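You operate a simulated robot arm through the tools that you are given. There is no shell and no other tool.

The job below is to be done with a simulated robot arm. You get a single attempt, and the scene is never put back.

TASK
Put things in order on the brown table. At the end: the cream fuse from the brown table stands on top of the sample pot; the white number tag from the brown table stands on top of the blue box; the white tent card from the brown table is on the black dark tray; the cream pad box (marked "PADS") from the brown table stands on top of the grey book; whatever was shut is shut again. Leave all else as you found it, and nothing knocked over.
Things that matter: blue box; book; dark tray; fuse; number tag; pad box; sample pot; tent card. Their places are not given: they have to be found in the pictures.

It is judged by the outcome, as a careful person would: the job done as asked, and still so three seconds after it is handed in. It fails if anything else is knocked over, pushed out of place, dropped, spilled or broken.

THE ROBOT
A 6-joint arm with a two-finger gripper, fixed in place. Base frame: the origin is at the foot of the arm, x ahead of it, y to its left, z up; the work surface is at about z = 760. Units: mm, degrees, N and s.
With the tool pointing down near the work surface it reaches from about 300 to 680 mm from the base axis. Its first joint turns from -66.0 to 66.0 degrees. Payload 2.45 kg.
The tool frame sits at the grasp point between the pads (the TCP): z along the fingers, y along the line on which they close. The tips reach 30 mm beyond it. The gripper opens to 106 mm. The gripper's body begins 79 mm behind the TCP.
Orientation is that of the tool frame in the base frame, as [roll, pitch, yaw] about the fixed x, y, z axes, in that order (R = Rz(yaw) Ry(pitch) Rx(roll)). With the fingers straight down and closing along the base's y, the tool's x points along the base's -x, its y along +y and its z along -z.

THE INTERFACE
- The arm moves only by the tool nudge_tool. Its argument "steps" is a list of rows, each a list of 6 numbers: the shift along the tool's x, y, z in m, then the turn, a rotation vector about the tool's x, y, z in degrees. In form: [[x, y, z, rx, ry, rz], ...]. A call has 1 to 20 rows; each row is the pose to reach, as a shift and turn from the pose commanded when the call began, along the tool's axes at that moment. "claw" is the opening, from 0 (shut) to 1 (fully open), set as the call begins (left out, the last holds). A row lasts 0.2 s, in which the tool goes at most 50 mm and 8.6 degrees; a call with a longer step from one row to the next is refused whole, and so is a gripper value outside its range. A pose out of reach is approached as far as the arm can. The call stops where the force on the tool passes 40 N (or 10 N more than at its start, if that is more) or the arm is blocked; 0.2 s more then pass. The fingers move at their own pace (about 153 mm/s each) and stop on an object; they squeeze with about 23 N. The grip force told is the motor's: it shows also when the fingers shut on nothing. Time passes only in rows, and 0.2 s behind the last, so rows that repeat a pose let the fingers close. The reply holds the time, the measured pose of the TCP, the force on the tool along the base axes, the opening and the grip force, in the units named above and with some noise, with the torque about the TCP (base axes, N m) and any sound that the robot's microphone picked up.
- Cameras (640 x 400 px; columns grow to the right, rows downward): "scene" is fixed at [50.2, 413, 1376.4]; the picture's right is [-0.79, -0.61, 0.00], its down [-0.45, 0.58, -0.68] and it looks along [0.41, -0.54, -0.74] (base axes); focal length 369 px, centre (320, 200). "wrist" rides on the gripper at [76, -2, -106] in the tool frame; the picture's right is [0.02, 1.00, 0.00], its down [-0.78, 0.02, -0.62] and it looks along [-0.62, 0.01, 0.78] (tool axes); focal length 247 px, centre (320, 200).
- grab_frame(camera): a new picture of that camera. It takes no simulated time.
- measure_at(camera, pixels): for up to 12 pixels [column, row] of the newest picture of that camera ("zoom" is the newest enlarged one), the place [x, y, z] in the base frame of the surface seen there, good to about 2 mm, but the place of the scene camera against the robot may be out by one fixed shift of up to 18 mm in any direction. It takes no simulated time.
- inspect(camera, box): a new picture of the part [left, top, right, bottom] of that camera's present view, enlarged. It takes no simulated time.
- close_job(): hands the job in; it is judged then, once.

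Leave the gripper open and the arm clear of the work at the hand-in unless told otherwise.

The tools are called after "Request:" as name(argument=value, ...) on one line, values as JSON. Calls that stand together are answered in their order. nudge_tool: Moves the arm, as the interface text tells. Its arguments: {"type":"object","properties":{"steps":{"type":"array","items":{"type":"array","items":{"type":"number"}}},"claw":{"type":"number"}},"required":["steps"]} The other tools are called the same way: grab_frame (camera) takes a picture; measure_at (camera, pixels) gives the place of the surface under pixels of a picture; inspect (camera, box) takes an enlarged picture of a part of a camera's view; close_job () hands the job in.

At the start:

```text
t: 0.0
tool_pos: [362.3, 148.9, 1023.3]
tcp_rot: [-180.0, 0.0, 179.9]
wrist_force: [-0.8, 1.1, 0.3]
ft_torque: [0.01, -0.03, 0.0]
gripper_width: 106.0
finger_force: 0.0
```

scene: 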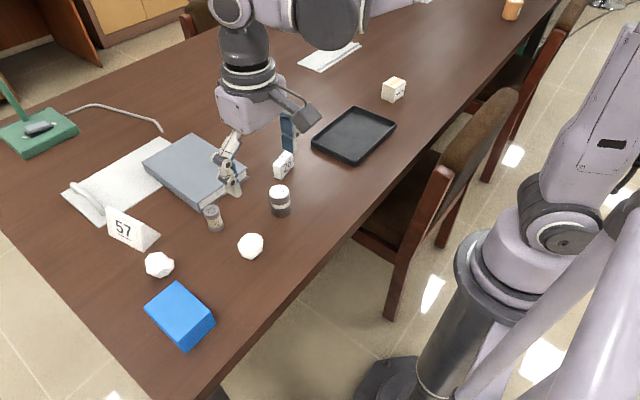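
wrist: 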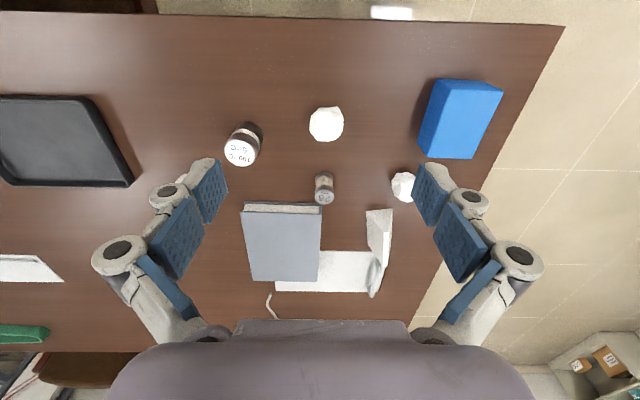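

I'll start by looking closely at the scene. I can see the blue box around (180,315), the tent card "57" at (130,228), the book at (195,170), a pot at (280,200), a small cylinder at (213,218), white polyhedra at (250,245) and (160,265), a white item at (284,165), a cream box at (393,90), and the tray at (353,135). I'll enlarge these areas.

Request:
inspect(camera="scene", box=[180, 120, 340, 220])

Request:
inspect(camera="scene", box=[60, 180, 300, 360])

Request:
inspect(camera="scene", box=[280, 20, 440, 180])

Request:
inspect(camera="wrist", box=[180, 60, 540, 320])

```text
4.00 times, centred on (260, 170) of scene
```

zoom: 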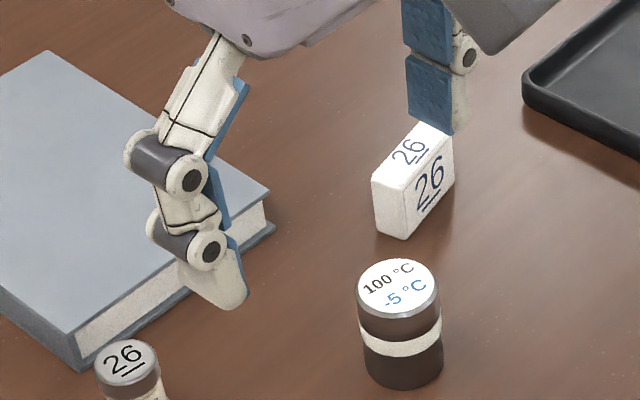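

```text
2.22 times, centred on (180, 270) of scene
```

zoom: 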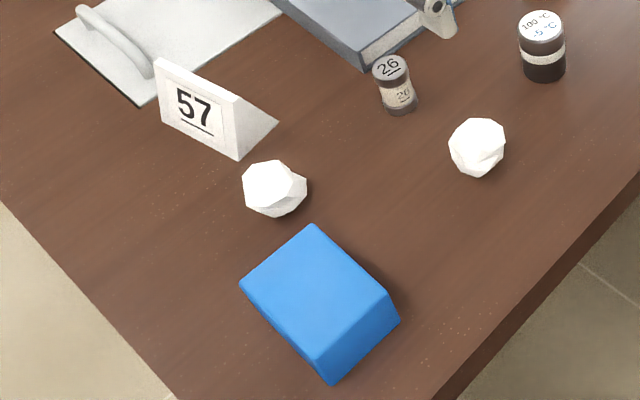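

```text
2.50 times, centred on (360, 100) of scene
```

zoom: 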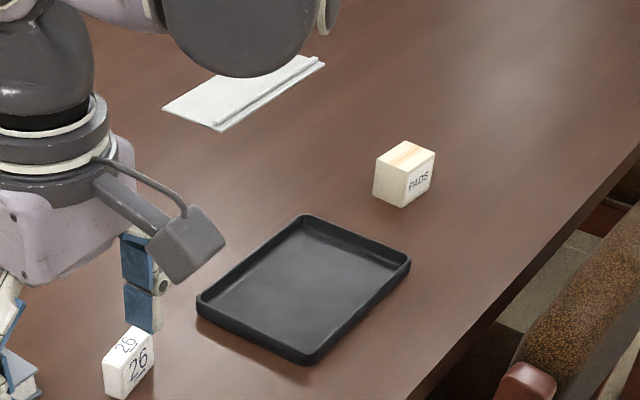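

```text
1.54 times, centred on (360, 190) of wrist
```

zoom: 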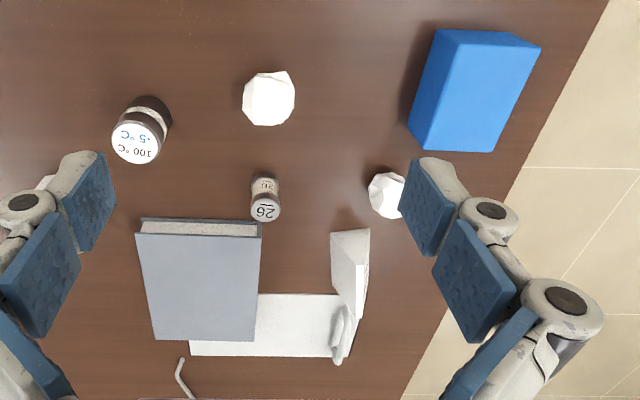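

Identified so far: the sample pot is the dark jar with the "100 °C" lid, the fuse is the small cylinder marked 26, the number tag is the white slab marked 26, and the pad box is at (393,90). Next I'll measure positions in the wrist picture, whose place on the arm is known.

Request:
grab_frame(camera="wrist")

Request:
measure_at(camera="wrist", pixels=[[237, 152], [325, 198], [325, 180], [326, 124], [402, 186], [470, 90], [440, 130], [475, 145], [445, 90], [490, 95], [282, 245], [380, 235]])

Request:
measure_at(camera="wrist", pixels=[[50, 140], [20, 110], [100, 165], [330, 90], [247, 212], [317, 214], [252, 276], [318, 280], [300, 270], [380, 270], [372, 240], [350, 280]])

```text
taken
```

wrist: 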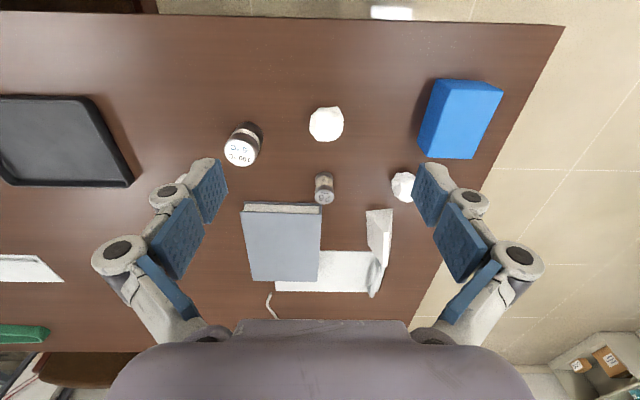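

```text
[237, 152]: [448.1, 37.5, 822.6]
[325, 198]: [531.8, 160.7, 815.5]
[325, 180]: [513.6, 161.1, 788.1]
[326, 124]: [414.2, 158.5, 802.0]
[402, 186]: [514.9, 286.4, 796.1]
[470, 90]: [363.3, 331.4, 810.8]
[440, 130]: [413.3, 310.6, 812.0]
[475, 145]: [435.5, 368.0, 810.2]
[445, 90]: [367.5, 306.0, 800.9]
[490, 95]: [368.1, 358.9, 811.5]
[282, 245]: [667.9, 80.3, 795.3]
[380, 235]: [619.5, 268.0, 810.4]
```

```text
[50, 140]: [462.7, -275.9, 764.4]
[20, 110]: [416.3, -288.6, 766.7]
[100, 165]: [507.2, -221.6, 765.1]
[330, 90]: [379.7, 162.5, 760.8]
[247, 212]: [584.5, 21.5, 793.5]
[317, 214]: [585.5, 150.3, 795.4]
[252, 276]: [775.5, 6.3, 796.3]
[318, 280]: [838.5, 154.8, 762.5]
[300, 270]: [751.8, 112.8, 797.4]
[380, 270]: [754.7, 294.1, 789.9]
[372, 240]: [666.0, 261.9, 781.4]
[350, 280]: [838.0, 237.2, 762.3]
```

The blue box top is at about z=811, and the book top at about z=796 with its near edge at x≈585. Next I'll measure the same objects in the scene camera to find its shift, plus the pad box, tag and tray.

Request:
grab_frame(camera="scene")

Request:
measure_at(camera="scene", pixels=[[279, 192], [212, 210], [250, 243], [180, 310], [393, 82], [388, 95], [400, 93], [354, 135], [284, 172], [282, 158], [123, 225], [320, 220]])

Request:
inspect(camera="scene", box=[370, 65, 420, 115])

```text
taken
```

scene: 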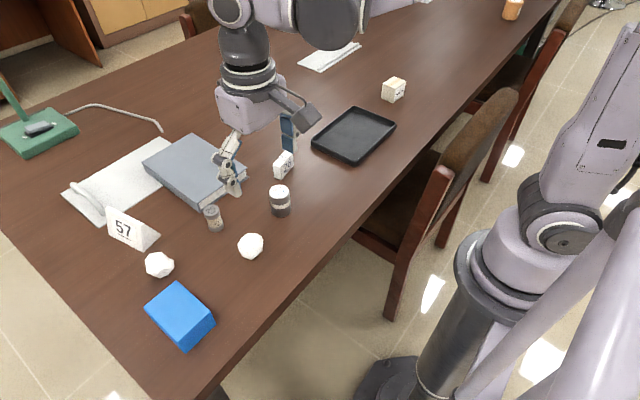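

```text
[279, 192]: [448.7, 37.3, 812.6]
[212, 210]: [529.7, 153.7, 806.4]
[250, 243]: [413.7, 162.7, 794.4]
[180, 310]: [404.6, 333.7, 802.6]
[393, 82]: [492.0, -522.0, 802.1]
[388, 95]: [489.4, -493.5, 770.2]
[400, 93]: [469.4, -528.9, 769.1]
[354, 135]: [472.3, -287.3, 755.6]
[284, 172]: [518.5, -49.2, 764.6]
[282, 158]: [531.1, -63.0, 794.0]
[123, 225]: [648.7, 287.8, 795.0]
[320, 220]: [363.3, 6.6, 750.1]
```

```text
8.00 times, centred on (395, 90) of scene
```

zoom: 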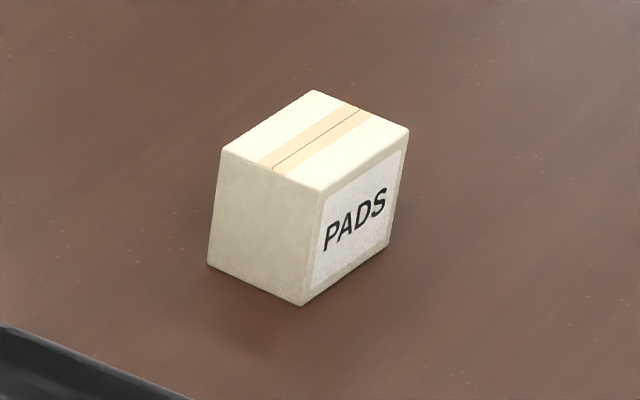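

The scene camera reads about 10 mm low in z, with x and y nearly right. The pad box sits far out at about (490,-520). I'll move the arm to the right, staying high, to get a wrist view of the tag near (520,-55).

Request:
nudge_tool(steps=[[-0.002, -0.04, 0.012, 0, 0, 0], [-0.005, -0.08, 0.024, 0, 0, 0], [-0.008, -0.12, 0.036, 0, 0, 0], [-0.011, -0.16, 0.048, 0, 0, 0], [-0.015, -0.2, 0.06, 0, 0, 0], [-0.015, -0.2, 0.06, 0, 0, 0]], claw=1)

Request:
grab_frame(camera="wrist")

Request:
grab_frame(camera="scene")

```text
t: 1.4
tool_pos: [375.2, -52.6, 964.4]
tcp_rot: [-180.0, 0.0, 180.0]
wrist_force: [0.8, 0.3, 0.5]
ft_torque: [-0.01, 0.05, 0.03]
gripper_width: 106.0
finger_force: 0.0
```

```text
taken
```

wrist: 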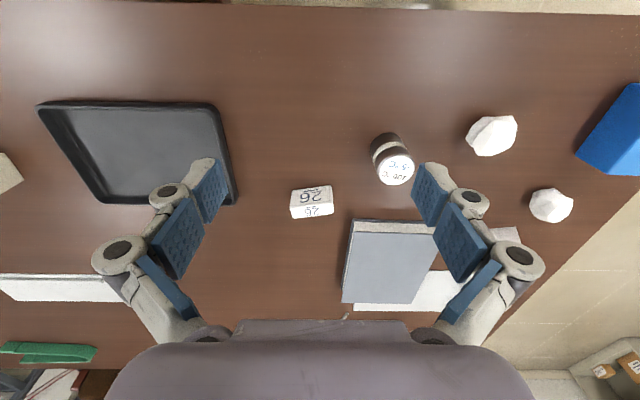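

```text
taken
```

scene: 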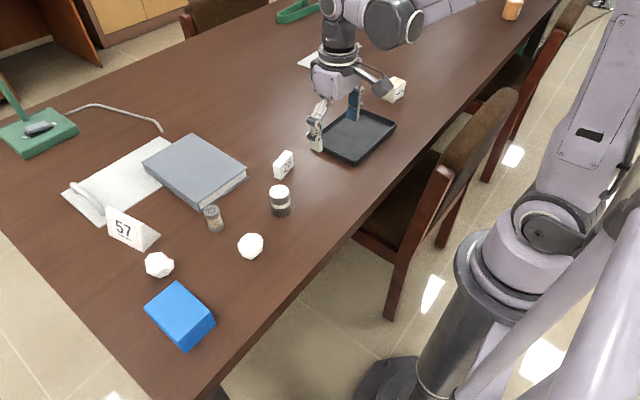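

The tag is now visible at (311,202) and the tray at (140,150). I'll enlarge the tag and measure it.

Request:
inspect(camera="wrist", box=[270, 170, 350, 230])

Request:
measure_at(camera="wrist", pixels=[[293, 208], [331, 203], [291, 217], [332, 213], [292, 192], [331, 187], [394, 170], [60, 115], [200, 110], [110, 190], [225, 190], [140, 150]])

```text
6.67 times, centred on (310, 200) of wrist
```

zoom: 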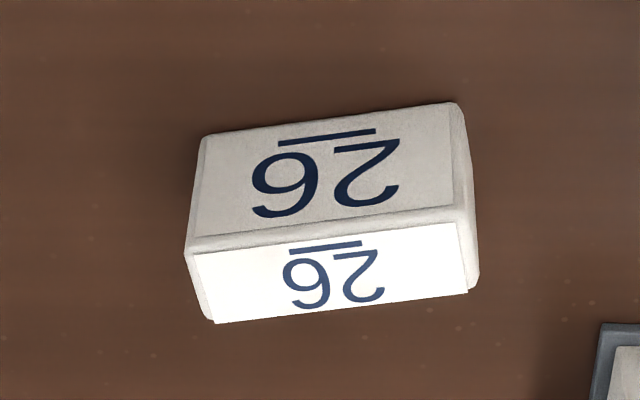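

```text
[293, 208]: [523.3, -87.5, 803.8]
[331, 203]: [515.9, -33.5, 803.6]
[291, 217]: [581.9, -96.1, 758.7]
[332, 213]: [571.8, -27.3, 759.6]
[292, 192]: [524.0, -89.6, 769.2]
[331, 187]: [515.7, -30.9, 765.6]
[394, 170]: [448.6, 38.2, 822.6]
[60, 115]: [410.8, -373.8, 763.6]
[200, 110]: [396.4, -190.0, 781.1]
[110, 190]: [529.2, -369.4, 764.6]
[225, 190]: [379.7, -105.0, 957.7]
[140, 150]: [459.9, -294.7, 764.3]
```

I'll measure the tag's top-face corners in the enlarged view.

Request:
measure_at(camera="zoom", pixels=[[200, 256], [455, 226], [217, 316], [463, 288], [190, 245], [464, 212], [205, 140], [455, 108], [330, 275], [330, 180], [330, 130], [330, 225]])

```text
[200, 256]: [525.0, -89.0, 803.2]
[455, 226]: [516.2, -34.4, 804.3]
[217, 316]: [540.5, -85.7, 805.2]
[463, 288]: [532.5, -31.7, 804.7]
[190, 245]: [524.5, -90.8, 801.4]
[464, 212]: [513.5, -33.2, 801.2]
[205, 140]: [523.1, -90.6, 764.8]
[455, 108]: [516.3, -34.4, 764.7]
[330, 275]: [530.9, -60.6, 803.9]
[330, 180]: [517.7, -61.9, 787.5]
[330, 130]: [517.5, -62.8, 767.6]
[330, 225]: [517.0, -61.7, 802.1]
```

The tag's centre is about (528,-60), with its length about 57 mm and turned about 9° from the y axis, thickness about 18, top at z≈804. Before handling anything I'll survey the tray and the pad box by moving further right at the same height.

Request:
nudge_tool(steps=[[0, -0.045, 0, 0, 0, 0], [0, -0.09, 0, 0, 0, 0], [0, -0.135, 0, 0, 0, 0], [0, -0.18, 0, 0, 0, 0], [0, -0.225, 0, 0, 0, 0], [0, -0.27, 0, 0, 0, 0], [0, -0.315, 0, 0, 0, 0], [0, -0.36, 0, 0, 0, 0], [0, -0.36, 0, 0, 0, 0]])

Request:
grab_frame(camera="wrist")

```text
t: 3.4
tool_pos: [377.3, -408.7, 962.2]
tcp_rot: [180.0, -0.1, -180.0]
wrist_force: [0.6, 0.3, -0.6]
ft_torque: [-0.02, 0.02, -0.02]
gripper_width: 106.1
finger_force: 0.1
```

```text
taken
```

wrist: 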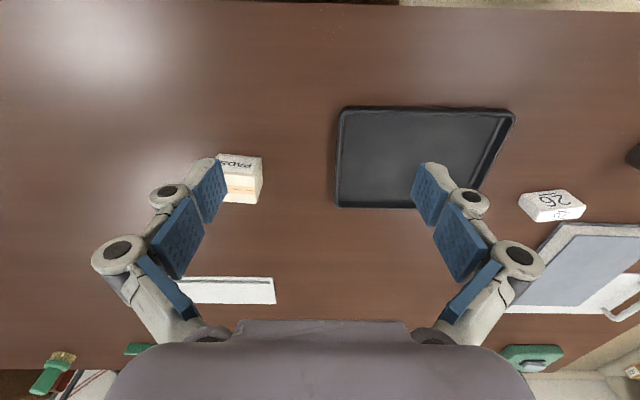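

The pad box at (240,178) is partly behind a finger. I'll shift 110 mm further right to clear it.

Request:
nudge_tool(steps=[[0, -0.04, 0, 0, 0, 0], [0, -0.08, 0, 0, 0, 0], [0, -0.11, 0, 0, 0, 0], [0, -0.11, 0, 0, 0, 0]])

Request:
grab_frame(camera="wrist")

Request:
inspect(camera="wrist", box=[270, 130, 370, 220])

```text
t: 4.4
tool_pos: [376.1, -520.5, 965.3]
tcp_rot: [-179.9, 0.0, 180.0]
wrist_force: [-1.2, 0.3, 1.0]
ft_torque: [-0.01, 0.01, -0.03]
gripper_width: 105.9
finger_force: 0.2
```

```text
taken
```

wrist: 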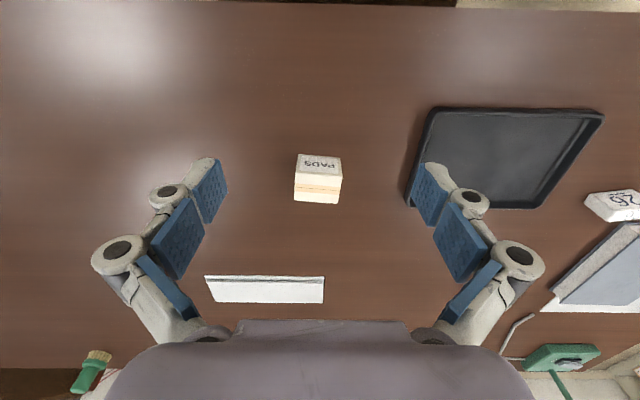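

```text
4.44 times, centred on (320, 175) of wrist
```

zoom: 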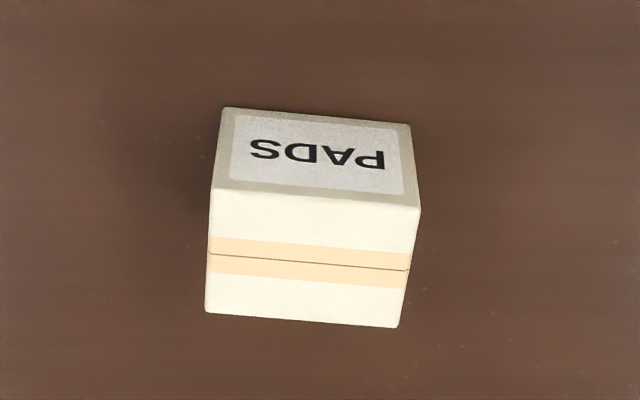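

I can see the whole pad box now. I'll measure its top corners in the enlarged view, plus the tray corners in the full view.

Request:
measure_at(camera="zoom", pixels=[[218, 194], [415, 210], [208, 308], [395, 322], [312, 260], [226, 112], [406, 128], [315, 150], [310, 205], [305, 312]])

Request:
measure_at(camera="wrist", pixels=[[440, 112], [595, 115], [412, 200], [530, 202], [500, 150], [450, 120], [580, 122], [425, 150], [520, 190], [320, 250], [270, 290], [300, 130]])

```text
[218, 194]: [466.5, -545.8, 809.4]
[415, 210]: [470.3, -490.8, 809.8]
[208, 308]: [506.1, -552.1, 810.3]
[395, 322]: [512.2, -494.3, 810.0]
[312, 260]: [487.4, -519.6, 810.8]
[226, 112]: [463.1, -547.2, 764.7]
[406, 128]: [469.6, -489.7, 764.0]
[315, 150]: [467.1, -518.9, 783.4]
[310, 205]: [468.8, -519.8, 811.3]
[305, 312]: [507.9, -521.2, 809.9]
```

```text
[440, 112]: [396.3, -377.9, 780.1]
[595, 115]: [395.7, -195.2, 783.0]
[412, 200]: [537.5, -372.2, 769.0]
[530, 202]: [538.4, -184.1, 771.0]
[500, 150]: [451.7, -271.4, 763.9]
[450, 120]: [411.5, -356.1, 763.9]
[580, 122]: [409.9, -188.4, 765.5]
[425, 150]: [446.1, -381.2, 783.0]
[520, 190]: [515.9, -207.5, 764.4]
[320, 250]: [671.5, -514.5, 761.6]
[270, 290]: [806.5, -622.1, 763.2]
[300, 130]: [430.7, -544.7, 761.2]
```

The pad box's centre is about (489,-520), about 42 × 57 mm, top at z=810. That's 714 mm from the base, so I'll probably need to tilt the tool. The tray floor is z≈764, its rim z≈782, and the inside runs about x 405–525 and y -370 to -195. Next I'll move left, staying high, to see the tent card and blue box.

Request:
nudge_tool(steps=[[0, 0.045, 0, 0, 0, 0], [0, 0.09, 0, 0, 0, 0], [0, 0.135, 0, 0, 0, 0], [0, 0.18, 0, 0, 0, 0], [0, 0.225, 0, 0, 0, 0], [0, 0.27, 0, 0, 0, 0], [0, 0.315, 0, 0, 0, 0], [0, 0.36, 0, 0, 0, 0], [0, 0.405, 0, 0, 0, 0], [0, 0.45, 0, 0, 0, 0], [0, 0.495, 0, 0, 0, 0], [0, 0.54, 0, 0, 0, 0], [0, 0.585, 0, 0, 0, 0], [0, 0.63, 0, 0, 0, 0], [0, 0.675, 0, 0, 0, 0], [0, 0.72, 0, 0, 0, 0], [0, 0.765, 0, 0, 0, 0], [0, 0.8, 0, 0, 0, 0], [0, 0.8, 0, 0, 0, 0]])

Request:
grab_frame(camera="wrist")

Request:
inspect(camera="wrist", box=[240, 180, 440, 320])

```text
t: 8.4
tool_pos: [379.2, 280.1, 963.6]
tcp_rot: [-180.0, 0.0, 179.9]
wrist_force: [0.3, 0.1, -0.7]
ft_torque: [-0.02, 0.0, -0.07]
gripper_width: 106.2
finger_force: 0.1
```

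```text
taken
```

wrist: 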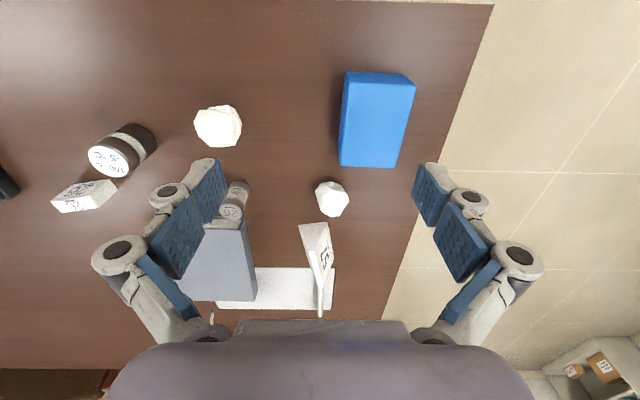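

```text
2.86 times, centred on (340, 250) of wrist
```

zoom: 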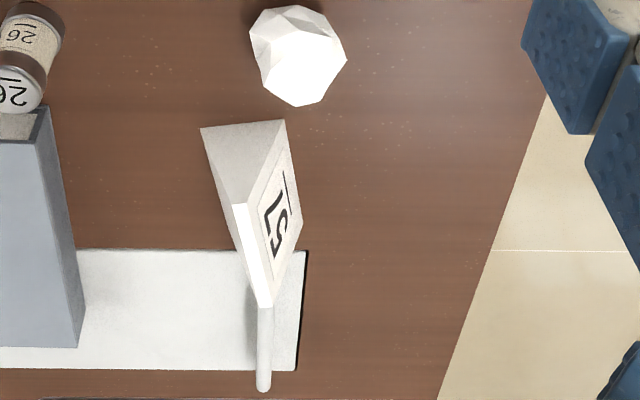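

The tent card is a triangular prism with its ridge running from zoom (240,205) to (265,303). I'll measure it and the blue box.

Request:
measure_at(camera="zoom", pixels=[[241, 207], [250, 230], [258, 265], [265, 300], [204, 132], [282, 124], [298, 240], [280, 180], [243, 165], [296, 215], [285, 260], [262, 350]])

Request:
measure_at(camera="wrist", pixels=[[350, 84], [411, 90], [346, 161], [396, 163], [378, 120], [410, 85], [346, 74], [404, 76], [331, 199], [325, 185], [218, 127], [240, 120]])

Request:
inspect(camera="wrist", box=[310, 50, 440, 190])

```text
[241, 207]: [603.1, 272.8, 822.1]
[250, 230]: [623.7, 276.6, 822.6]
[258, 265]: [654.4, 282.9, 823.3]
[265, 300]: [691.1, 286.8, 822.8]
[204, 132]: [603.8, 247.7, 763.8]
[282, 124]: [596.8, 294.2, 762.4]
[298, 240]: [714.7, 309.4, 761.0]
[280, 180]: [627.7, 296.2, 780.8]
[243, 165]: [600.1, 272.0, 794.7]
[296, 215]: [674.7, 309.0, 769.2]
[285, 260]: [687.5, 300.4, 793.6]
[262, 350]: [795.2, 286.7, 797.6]
```

```text
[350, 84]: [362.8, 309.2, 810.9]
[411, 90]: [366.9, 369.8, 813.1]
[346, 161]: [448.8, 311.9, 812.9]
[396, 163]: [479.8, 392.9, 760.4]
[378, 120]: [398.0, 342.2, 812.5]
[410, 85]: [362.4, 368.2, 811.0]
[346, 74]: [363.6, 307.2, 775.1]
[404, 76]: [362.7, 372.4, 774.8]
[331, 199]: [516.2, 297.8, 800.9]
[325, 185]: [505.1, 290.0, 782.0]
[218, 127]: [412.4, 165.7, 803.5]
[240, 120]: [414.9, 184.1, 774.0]
```

```text
2.86 times, centred on (375, 120) of wrist
```

zoom: 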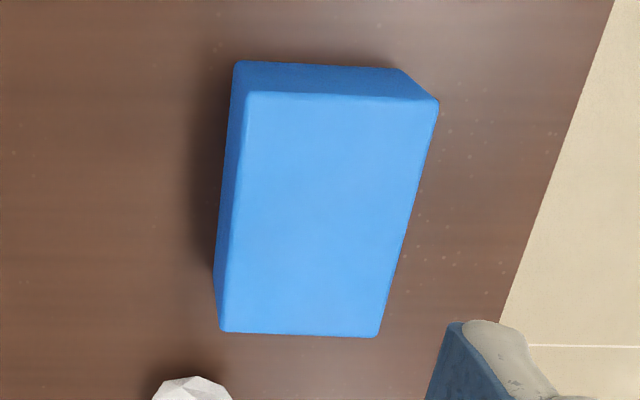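

The blue box top centre is about (405,341), about 87 mm along x by 61 mm along y, z≈812. The tent card's ridge runs from (603,273) to (691,287) at z≈823, its base is about 47 wide, and its ends are flat. I plan to grip it by the ends, so I'll test how far the arm reaches there, turning the tool 81° and staying high (z≈920).

Request:
nudge_tool(steps=[[-0.022, -0.001, 0.004, 0, 0, 8.1], [-0.044, -0.002, 0.008, 0, 0, 16.2], [-0.066, -0.003, 0.012, 0, 0, 24.3], [-0.088, -0.004, 0.016, 0, 0, 32.4], [-0.11, -0.005, 0.02, 0, 0, 40.5], [-0.132, -0.006, 0.024, 0, 0, 48.6], [-0.154, -0.007, 0.028, 0, 0, 56.7], [-0.176, -0.008, 0.032, 0, 0, 64.8], [-0.198, -0.009, 0.036, 0, 0, 72.9], [-0.22, -0.01, 0.04, 0, 0, 81], [-0.22, -0.01, 0.04, 0, 0, 81]])

Request:
grab_frame(camera="wrist")

```text
t: 10.8
tool_pos: [596.6, 270.1, 922.7]
tcp_rot: [180.0, 0.0, 98.8]
wrist_force: [-0.2, -0.2, -0.3]
ft_torque: [0.0, -0.02, 0.0]
gripper_width: 105.8
finger_force: 0.1
```

```text
taken
```

wrist: 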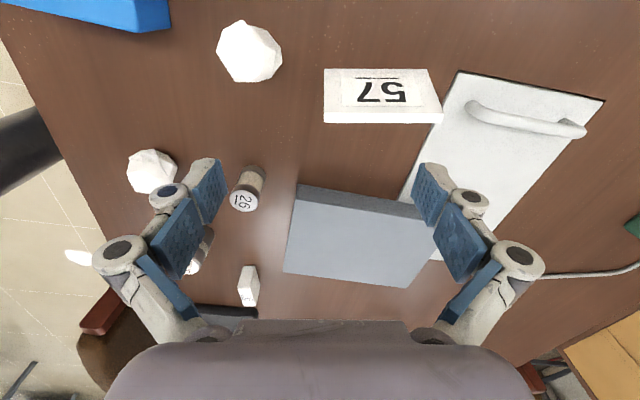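

The view is now along the card's length. I'll enlarge and measure the card's ends and the space beyond its far end.

Request:
inspect(camera="wrist", box=[310, 50, 470, 150])

Request:
measure_at(camera="zoom", pixels=[[56, 255], [530, 252], [56, 280], [524, 285], [60, 80], [475, 80], [290, 260], [510, 190], [300, 150], [570, 200], [545, 250], [240, 260]])

```text
4.00 times, centred on (390, 100) of wrist
```

zoom: 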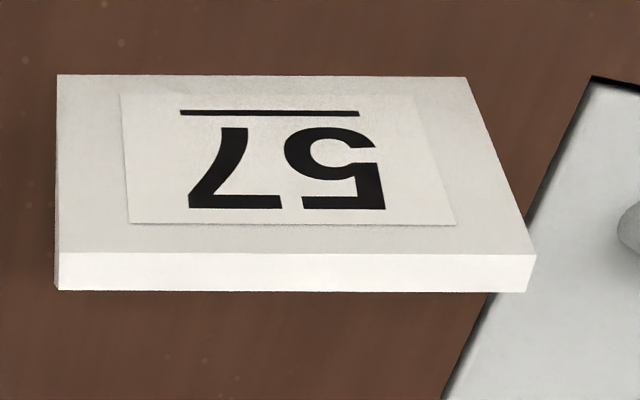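

```text
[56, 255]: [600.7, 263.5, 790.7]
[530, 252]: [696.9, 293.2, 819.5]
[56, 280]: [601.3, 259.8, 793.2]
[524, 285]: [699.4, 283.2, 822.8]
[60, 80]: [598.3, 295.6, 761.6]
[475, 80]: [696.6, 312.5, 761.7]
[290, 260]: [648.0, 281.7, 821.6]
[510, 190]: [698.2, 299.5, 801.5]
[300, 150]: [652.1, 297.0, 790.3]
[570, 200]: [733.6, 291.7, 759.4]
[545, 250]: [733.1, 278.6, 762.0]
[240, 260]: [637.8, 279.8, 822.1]
```

The card is about 100 mm long with a flat 10 mm ridge, so a grip on the ends would leave almost no clearance. I'll grip it across the sides instead. First I'll test reach by moving out 50 mm along the card's axis while still high.

Request:
nudge_tool(steps=[[0, 0.02, 0, 0, 0, 0], [0, 0.035, 0, 0, 0, 0], [0, 0.05, 0, 0, 0, 0], [0, 0.05, 0, 0, 0, 0]])

```text
t: 11.8
tool_pos: [634.8, 272.4, 921.7]
tcp_rot: [-179.9, 0.0, 99.0]
wrist_force: [0.0, 0.2, -0.2]
ft_torque: [-0.02, -0.03, -0.01]
gripper_width: 106.1
finger_force: 0.0
out of reach, approached as far as the arm can: row 3, 4
```

At this height the reach limit is about 691 mm, with the tool at (635,272). For a side grip I'll turn the tool back so it closes across the card (yaw about 189.7°), pulling in slightly and staying high.

Request:
nudge_tool(steps=[[0, -0.015, 0, 0, 0, -8.25], [0, -0.025, 0, 0, 0, -16.5], [0, -0.025, 0, 0, 0, -24.75], [0, -0.025, 0, 0, 0, -33], [0, -0.025, 0, 0, 0, -41.25], [0, -0.025, 0, 0, 0, -49.5], [0, -0.025, 0, 0, 0, -57.75], [0, -0.025, 0, 0, 0, -66], [0, -0.025, 0, 0, 0, -74.25], [0, -0.025, 0, 0, 0, -82.5], [0, -0.025, 0, 0, 0, -90.75], [0, -0.025, 0, 0, 0, -90.75]])

Request:
grab_frame(camera="wrist")

```text
t: 14.4
tool_pos: [609.6, 268.0, 923.6]
tcp_rot: [180.0, 0.0, -170.3]
wrist_force: [-0.4, 0.3, 0.4]
ft_torque: [-0.01, 0.01, 0.03]
gripper_width: 105.8
finger_force: 0.0
```

```text
taken
```

wrist: 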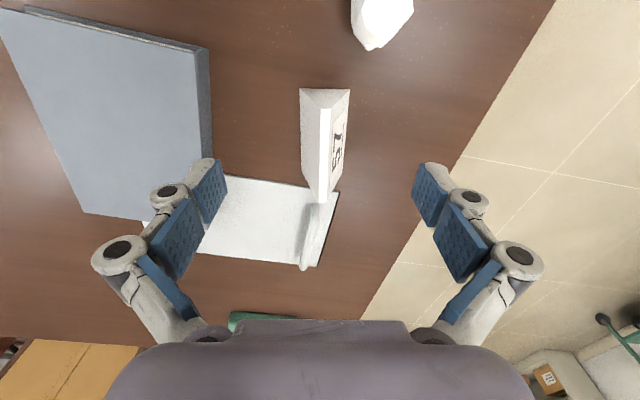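

The tool is aligned across the card. I'll measure the card again from this view to confirm its centre line before going down.

Request:
inspect(camera="wrist", box=[270, 70, 390, 220])

Request:
measure_at(camera="wrist", pixels=[[322, 112], [330, 112], [321, 150], [320, 185], [302, 94], [347, 94], [337, 190], [303, 150], [340, 130], [324, 100]])

```text
2.67 times, centred on (330, 145) of wrist
```

zoom: 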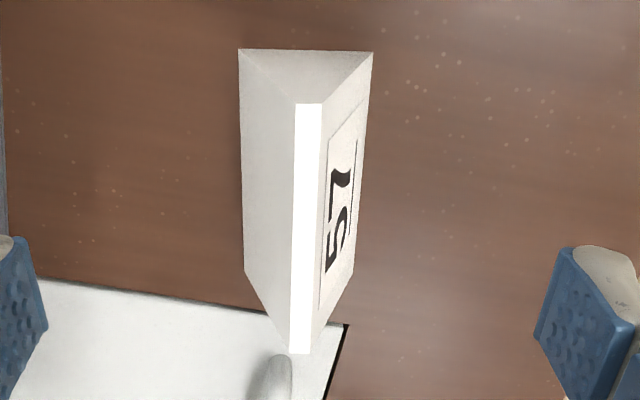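

```text
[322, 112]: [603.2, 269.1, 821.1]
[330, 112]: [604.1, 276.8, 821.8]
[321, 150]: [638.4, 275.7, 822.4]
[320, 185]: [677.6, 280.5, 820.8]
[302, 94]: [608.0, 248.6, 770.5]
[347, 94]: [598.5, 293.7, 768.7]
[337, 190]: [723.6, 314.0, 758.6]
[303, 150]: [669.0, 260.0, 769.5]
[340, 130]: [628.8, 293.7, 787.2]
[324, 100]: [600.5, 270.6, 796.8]
```

The centre line is confirmed: y≈272.6+0.165·(x−603.6). I'll move to straddle the card at about (625,276) and go down to z=850, checking reach.

Request:
nudge_tool(steps=[[-0.008, 0.003, 0.0, 0, 0, 0], [-0.0165, 0.0054, 0.0, 0, 0, 0], [-0.0165, 0.0054, 0.025, 0, 0, 0], [-0.0165, 0.0054, 0.05, 0, 0, 0], [-0.0165, 0.0054, 0.073, 0, 0, 0], [-0.0165, 0.0054, 0.073, 0, 0, 0]])

Request:
grab_frame(camera="wrist")

```text
t: 15.8
tool_pos: [624.4, 277.6, 849.5]
tcp_rot: [180.0, 0.0, -170.3]
wrist_force: [-0.3, -0.1, 0.4]
ft_torque: [0.0, 0.0, -0.03]
gripper_width: 106.0
finger_force: 0.1
```

```text
taken
```

wrist: 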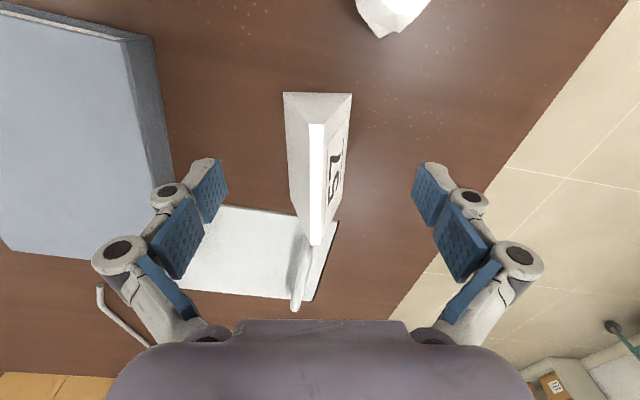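

That's reachable at 683 mm. I'll see whether 12 mm more outward works at this height; the fingers stay beside the card.

Request:
nudge_tool(steps=[[-0.006, 0, 0, 0, 0, 0], [-0.012, 0, 0, 0, 0, 0], [-0.012, 0, 0, 0, 0, 0]])

```text
t: 16.6
tool_pos: [636.0, 278.0, 850.8]
tcp_rot: [-180.0, 0.1, -170.3]
wrist_force: [0.2, 0.0, -0.8]
ft_torque: [-0.01, 0.02, 0.02]
gripper_width: 106.0
finger_force: 0.0
```

It reached 694 mm, so the limit is larger lower down. I'll try another 14 mm outward to the card's centre.

Request:
nudge_tool(steps=[[-0.007, 0, 0, 0, 0, 0], [-0.014, 0, 0, 0, 0, 0], [-0.014, 0, 0, 0, 0, 0]])

```text
t: 17.4
tool_pos: [641.6, 276.6, 847.1]
tcp_rot: [179.9, 0.1, -170.4]
wrist_force: [-0.1, -0.2, 0.4]
ft_torque: [-0.01, 0.0, -0.02]
gripper_width: 106.2
finger_force: 0.0
out of reach, approached as far as the arm can: row 1, 2, 3
```

The limit is about 699 mm. I'll settle at about (637,278), centred on the card, and go down to z≈812 so the fingertips are at about 782 on either side of it.

Request:
nudge_tool(steps=[[0.0043, 0.00225, 0, 0, 0, 0], [0.0043, 0.00225, 0.012, 0, 0, 0], [0.0043, 0.00225, 0.024, 0, 0, 0], [0.0043, 0.00225, 0.036, 0, 0, 0], [0.0043, 0.00225, 0.036, 0, 0, 0]])

Request:
grab_frame(camera="wrist")

Request:
grab_frame(camera="scene")

```text
t: 18.6
tool_pos: [636.0, 277.6, 813.4]
tcp_rot: [-179.9, 0.0, -170.3]
wrist_force: [-0.3, 1.1, 0.5]
ft_torque: [0.0, 0.01, -0.01]
gripper_width: 106.2
finger_force: 0.0
```

```text
taken
```

wrist: 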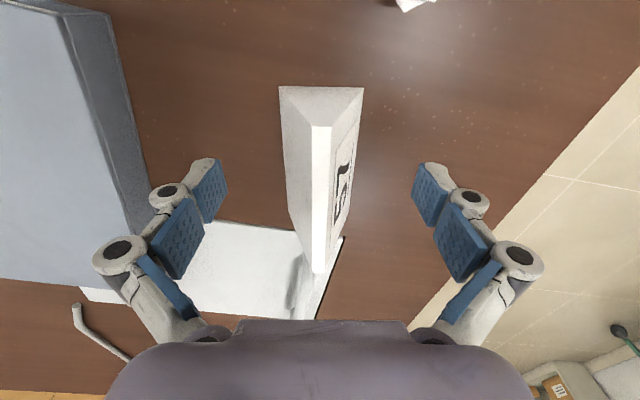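

```text
taken
```

scene: 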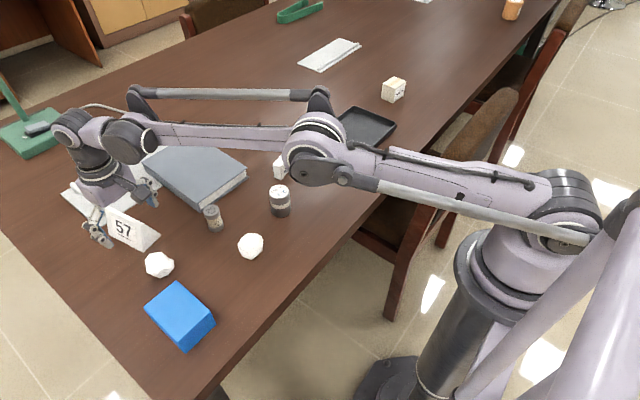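

The card lies between the fingers. I'll close on it gently, holding position.

Request:
nudge_tool(steps=[[0, 0, 0, 0, 0, 0], [0, 0, 0, 0, 0, 0], [0, 0, 0, 0, 0, 0], [0, 0, 0, 0, 0, 0]], claw=0)

Request:
grab_frame(camera="wrist")

```text
t: 19.6
tool_pos: [636.9, 277.8, 814.0]
tcp_rot: [179.9, 0.1, -170.4]
wrist_force: [1.6, -0.8, 18.2]
ft_torque: [-0.02, 0.04, -0.03]
gripper_width: 32.0
finger_force: 22.9
```

```text
taken
```

wrist: 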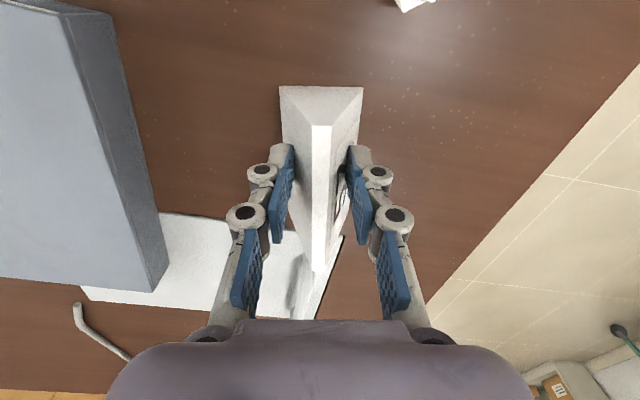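

The grip closed at 32 mm as expected, with an 18 N upward wedge force from the slanted sides. I'll lift just 4 mm to see if it holds.

Request:
nudge_tool(steps=[[0, 0, -0.001, 0, 0, 0], [0, 0, -0.002, 0, 0, 0], [0, 0, -0.004, 0, 0, 0], [0, 0, -0.004, 0, 0, 0]])

Request:
grab_frame(camera="wrist")

Request:
inspect(camera="scene", box=[70, 160, 200, 270])

```text
t: 20.6
tool_pos: [637.5, 279.0, 816.6]
tcp_rot: [180.0, 0.0, -170.4]
wrist_force: [0.4, 0.6, -0.1]
ft_torque: [0.04, 0.04, 0.0]
gripper_width: 30.4
finger_force: 22.9
```

```text
taken
```

wrist: 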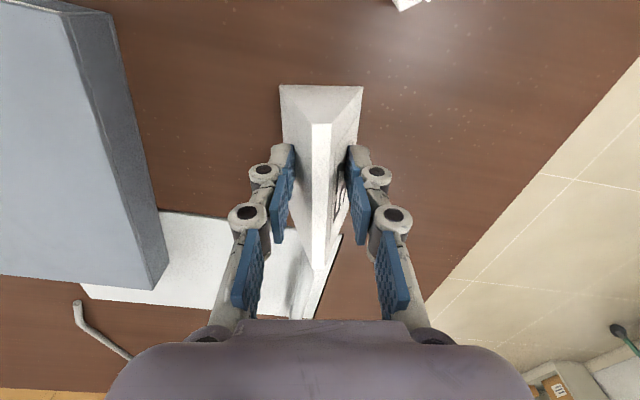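

```text
3.64 times, centred on (135, 215) of scene
```

zoom: 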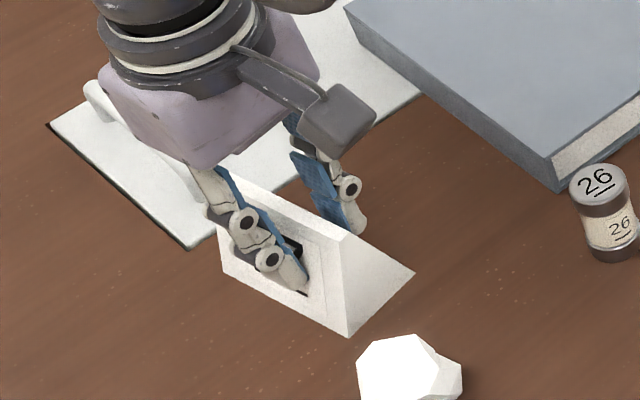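

The width fell to 30.4 mm and the upward force went to zero, so it slipped slightly or is just unloading. I'll lift 6 mm more and watch the width.

Request:
nudge_tool(steps=[[0, 0, -0.002, 0, 0, 0], [0, 0, -0.004, 0, 0, 0], [0, 0, -0.006, 0, 0, 0], [0, 0, -0.006, 0, 0, 0]])

Request:
inspect(camera="scene", box=[70, 160, 200, 270])

Request:
inspect(camera="wrist", box=[240, 70, 400, 280])

```text
t: 21.6
tool_pos: [636.8, 278.0, 824.0]
tcp_rot: [180.0, 0.0, -170.3]
wrist_force: [-0.3, -0.4, 0.0]
ft_torque: [-0.02, -0.03, 0.0]
gripper_width: 25.8
finger_force: 23.1
```

```text
3.64 times, centred on (135, 215) of scene
```

zoom: 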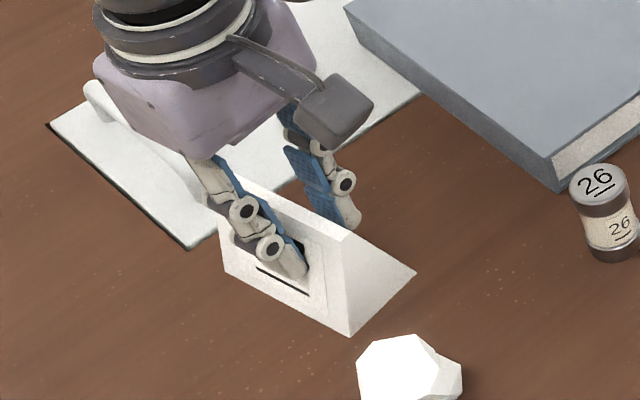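

```text
1.90 times, centred on (320, 175) of wrist
```

zoom: 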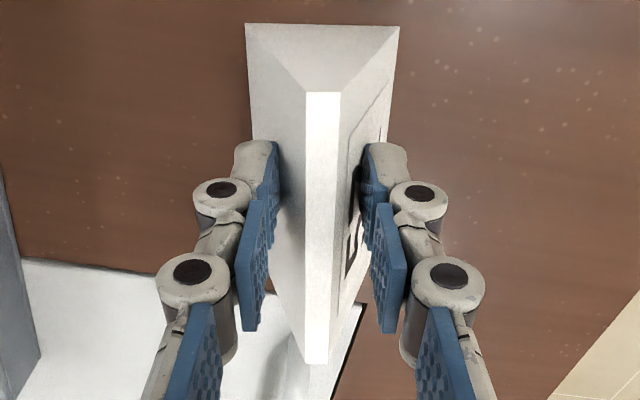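

The fingers are sliding up the slanted faces while the card stays on the table, so a side grip can't lift it. I'll need the end grip after all, with the card drawn about 30 mm closer first to be in reach. I'll open a little, go down so the tips are close to the table, then pinch and drag.

Request:
nudge_tool(steps=[[0, 0, 0, 0, 0, 0], [0, 0, 0, 0, 0, 0], [0, 0, 0.01, 0, 0, 0], [0, 0, 0.02, 0, 0, 0], [0, 0, 0.025, 0, 0, 0], [0, 0, 0.025, 0, 0, 0]], claw=0.65)

Request:
grab_frame(camera="wrist")

```text
t: 23.0
tool_pos: [637.5, 277.5, 799.9]
tcp_rot: [179.9, 0.2, -170.3]
wrist_force: [0.9, 0.6, 0.2]
ft_torque: [-0.01, 0.03, 0.02]
gripper_width: 69.0
finger_force: 0.0
```

```text
taken
```

wrist: 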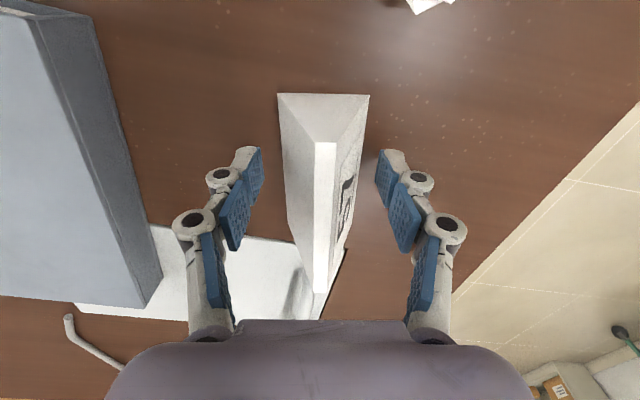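

The card is still upright and between the fingers. I'll close lightly to about 38 mm and draw it 35 mm toward the base along its axis in small steps.

Request:
nudge_tool(steps=[[0, 0, 0, 0, 0, 0], [0, 0, 0, 0, 0, 0], [0, 0, 0, 0, 0, 0], [0.003, 0, 0, 0, 0, 0], [0.006, 0, 0, 0, 0, 0], [0.009, 0, 0, 0, 0, 0], [0.012, 0, 0, 0, 0, 0], [0.012, 0, 0, 0, 0, 0]], claw=0.35)

Request:
grab_frame(camera="wrist")

```text
t: 24.8
tool_pos: [624.8, 276.1, 800.3]
tcp_rot: [180.0, 0.0, -170.3]
wrist_force: [2.5, -1.3, 7.1]
ft_torque: [0.03, -0.49, -0.14]
gripper_width: 41.7
finger_force: 23.5
```

```text
taken
```

wrist: 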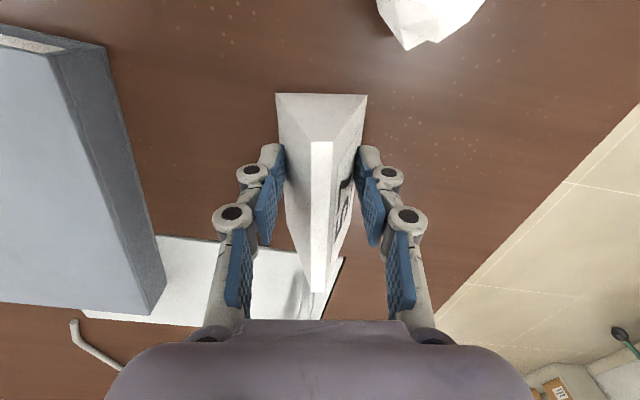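

The drag works: the card's near end stayed at row 93 while the table moved. I'll continue 26 mm further.

Request:
nudge_tool(steps=[[0.004, 0, 0, 0, 0, 0], [0.008, 0, 0, 0, 0, 0], [0.012, 0, 0, 0, 0, 0], [0.016, 0, 0, 0, 0, 0], [0.02, 0, 0, 0, 0, 0], [0.024, 0, 0, 0, 0, 0], [0.026, 0, 0, 0, 0, 0], [0.026, 0, 0, 0, 0, 0]])

Request:
grab_frame(camera="wrist")

```text
t: 26.6
tool_pos: [599.5, 270.7, 801.1]
tcp_rot: [-179.9, 0.2, -170.4]
wrist_force: [8.5, -2.6, 26.1]
ft_torque: [0.02, -0.22, -0.05]
gripper_width: 42.0
finger_force: 23.0
```

```text
taken
```

wrist: 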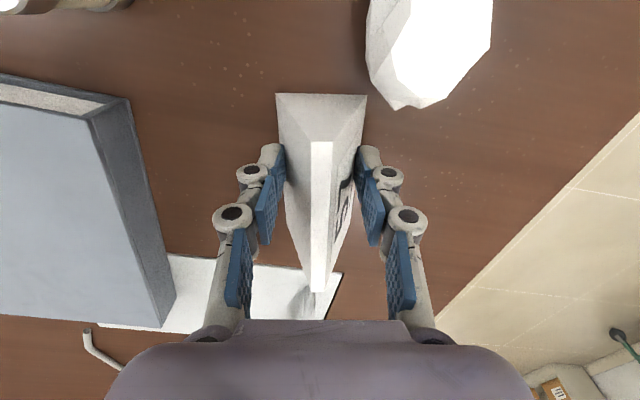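

The card is now about 38 mm closer. I'll open the fingers and rise straight up to z≈925 to re-measure it.

Request:
nudge_tool(steps=[[0, 0, 0, 0, 0, 0], [0, 0, 0, 0, 0, 0], [0, 0, 0, 0, 0, 0], [0, 0, -0.03, 0, 0, 0], [0, 0, -0.06, 0, 0, 0], [0, 0, -0.09, 0, 0, 0], [0, 0, -0.12, 0, 0, 0], [0.03, 0, -0.12, 0, 0, 0], [0.03, 0, -0.12, 0, 0, 0]], claw=1)

Request:
grab_frame(camera="wrist")

Request:
inspect(camera="wrist", box=[260, 60, 400, 220])

```text
t: 28.6
tool_pos: [571.1, 266.6, 919.4]
tcp_rot: [-179.9, 0.0, -170.3]
wrist_force: [0.1, -0.7, -0.7]
ft_torque: [-0.01, -0.03, 0.02]
gripper_width: 105.7
finger_force: 0.0
```

```text
taken
```

wrist: 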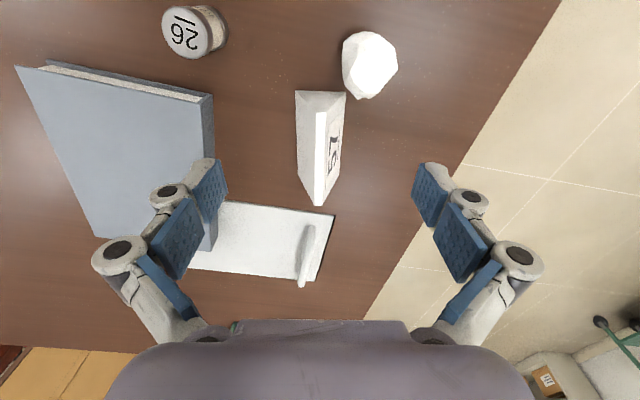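

```text
2.50 times, centred on (330, 140) of wrist
```

zoom: 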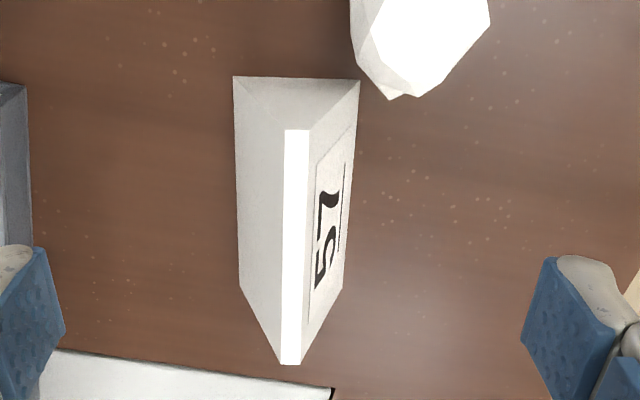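

I'll measure the ridge ends and the base corners, and the polyhedron's nearest edge.

Request:
measure_at(camera="zoom", pixels=[[297, 133], [297, 150], [291, 250], [291, 340], [291, 360], [237, 80], [355, 84], [298, 105], [390, 92], [415, 90], [370, 60], [300, 120]])

Request:
measure_at(camera="zoom", pixels=[[286, 362], [296, 362], [291, 363], [288, 132], [305, 132], [240, 285], [341, 285], [295, 110], [310, 90], [270, 90], [236, 100], [352, 110]])

```text
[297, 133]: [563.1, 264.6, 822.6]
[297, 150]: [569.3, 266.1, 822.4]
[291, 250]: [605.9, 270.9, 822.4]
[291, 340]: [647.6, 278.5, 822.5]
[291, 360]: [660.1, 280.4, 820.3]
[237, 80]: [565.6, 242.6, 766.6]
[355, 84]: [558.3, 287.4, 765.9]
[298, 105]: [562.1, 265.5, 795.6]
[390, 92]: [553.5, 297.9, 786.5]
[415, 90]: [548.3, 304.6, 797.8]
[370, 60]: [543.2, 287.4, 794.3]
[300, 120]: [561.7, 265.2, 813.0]
```

```text
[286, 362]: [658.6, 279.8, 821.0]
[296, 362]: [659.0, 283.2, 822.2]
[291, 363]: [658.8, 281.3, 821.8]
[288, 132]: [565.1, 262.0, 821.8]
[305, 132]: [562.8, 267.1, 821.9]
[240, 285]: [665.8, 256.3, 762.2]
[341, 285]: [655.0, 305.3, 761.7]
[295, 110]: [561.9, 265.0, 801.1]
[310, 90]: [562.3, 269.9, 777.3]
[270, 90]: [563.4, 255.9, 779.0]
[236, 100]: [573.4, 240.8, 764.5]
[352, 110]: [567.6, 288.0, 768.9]
```

The card's centre is now about (611,273). The polyhedron's edge is at about (550,298), too close to the near end for an end-grip finger. I'll pinch the card at its middle again and slide it 25 mm sideways, toward −y and away from the polyhedron.

Request:
nudge_tool(steps=[[-0.02, 0, 0, 0, 0, 0], [-0.0404, 0, 0, 0, 0, 0], [-0.0404, 0, 0.03, 0, 0, 0], [-0.0404, 0, 0.06, 0, 0, 0], [-0.0404, 0, 0.09, 0, 0, 0], [-0.0404, 0, 0.11, 0, 0, 0], [-0.0404, 0, 0.119, 0, 0, 0], [-0.0404, 0, 0.119, 0, 0, 0]], claw=0.65)

Request:
grab_frame(camera="wrist")

```text
t: 30.4
tool_pos: [609.3, 272.8, 800.0]
tcp_rot: [180.0, 0.0, -170.4]
wrist_force: [-0.1, 0.8, 0.5]
ft_torque: [0.01, 0.02, 0.03]
gripper_width: 69.0
finger_force: 0.1
```

```text
taken
```

wrist: 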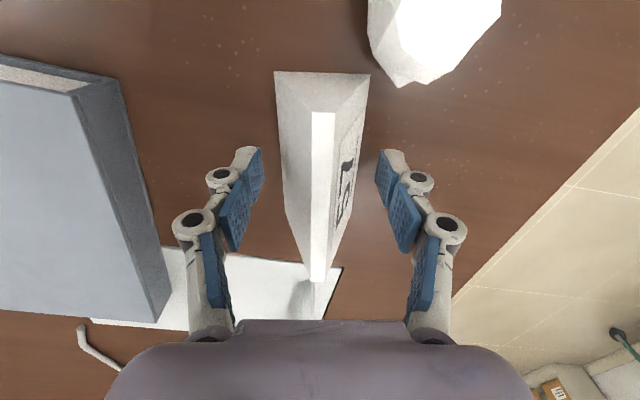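

I'll check the book's nearest edge before sliding toward it.

Request:
measure_at(camera="wrist", pixels=[[112, 85], [130, 200], [160, 285], [120, 110], [165, 300], [200, 250], [405, 80], [380, 50]])

```text
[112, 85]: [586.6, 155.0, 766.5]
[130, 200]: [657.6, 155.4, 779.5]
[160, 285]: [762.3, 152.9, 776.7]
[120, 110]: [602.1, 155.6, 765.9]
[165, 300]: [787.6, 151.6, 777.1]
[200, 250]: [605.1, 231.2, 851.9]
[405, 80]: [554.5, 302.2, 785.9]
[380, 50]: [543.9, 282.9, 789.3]
```

The book's edge is at y≈155, well clear. I'll pinch lightly and slide the card 25 mm toward −y.

Request:
nudge_tool(steps=[[0, 0, 0, 0, 0, 0], [0, 0, 0, 0, 0, 0], [0, 0, 0, 0, 0, 0], [0, -0.004, 0, 0, 0, 0], [0, -0.008, 0, 0, 0, 0], [0, -0.012, 0, 0, 0, 0], [0, -0.016, 0, 0, 0, 0], [0, -0.02, 0, 0, 0, 0], [0, -0.025, 0, 0, 0, 0], [0, -0.025, 0, 0, 0, 0]], claw=0.36)

Request:
grab_frame(camera="wrist")

```text
t: 32.6
tool_pos: [613.9, 248.7, 800.6]
tcp_rot: [179.9, 0.2, -170.3]
wrist_force: [-0.9, 9.8, 32.2]
ft_torque: [0.39, 0.16, 0.05]
gripper_width: 41.5
finger_force: 23.1
```

```text
taken
```

wrist: 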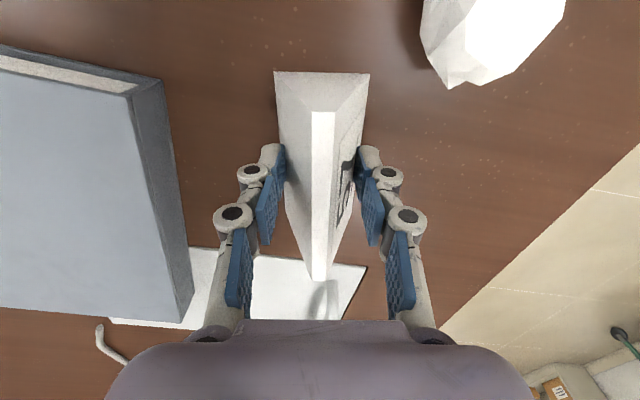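

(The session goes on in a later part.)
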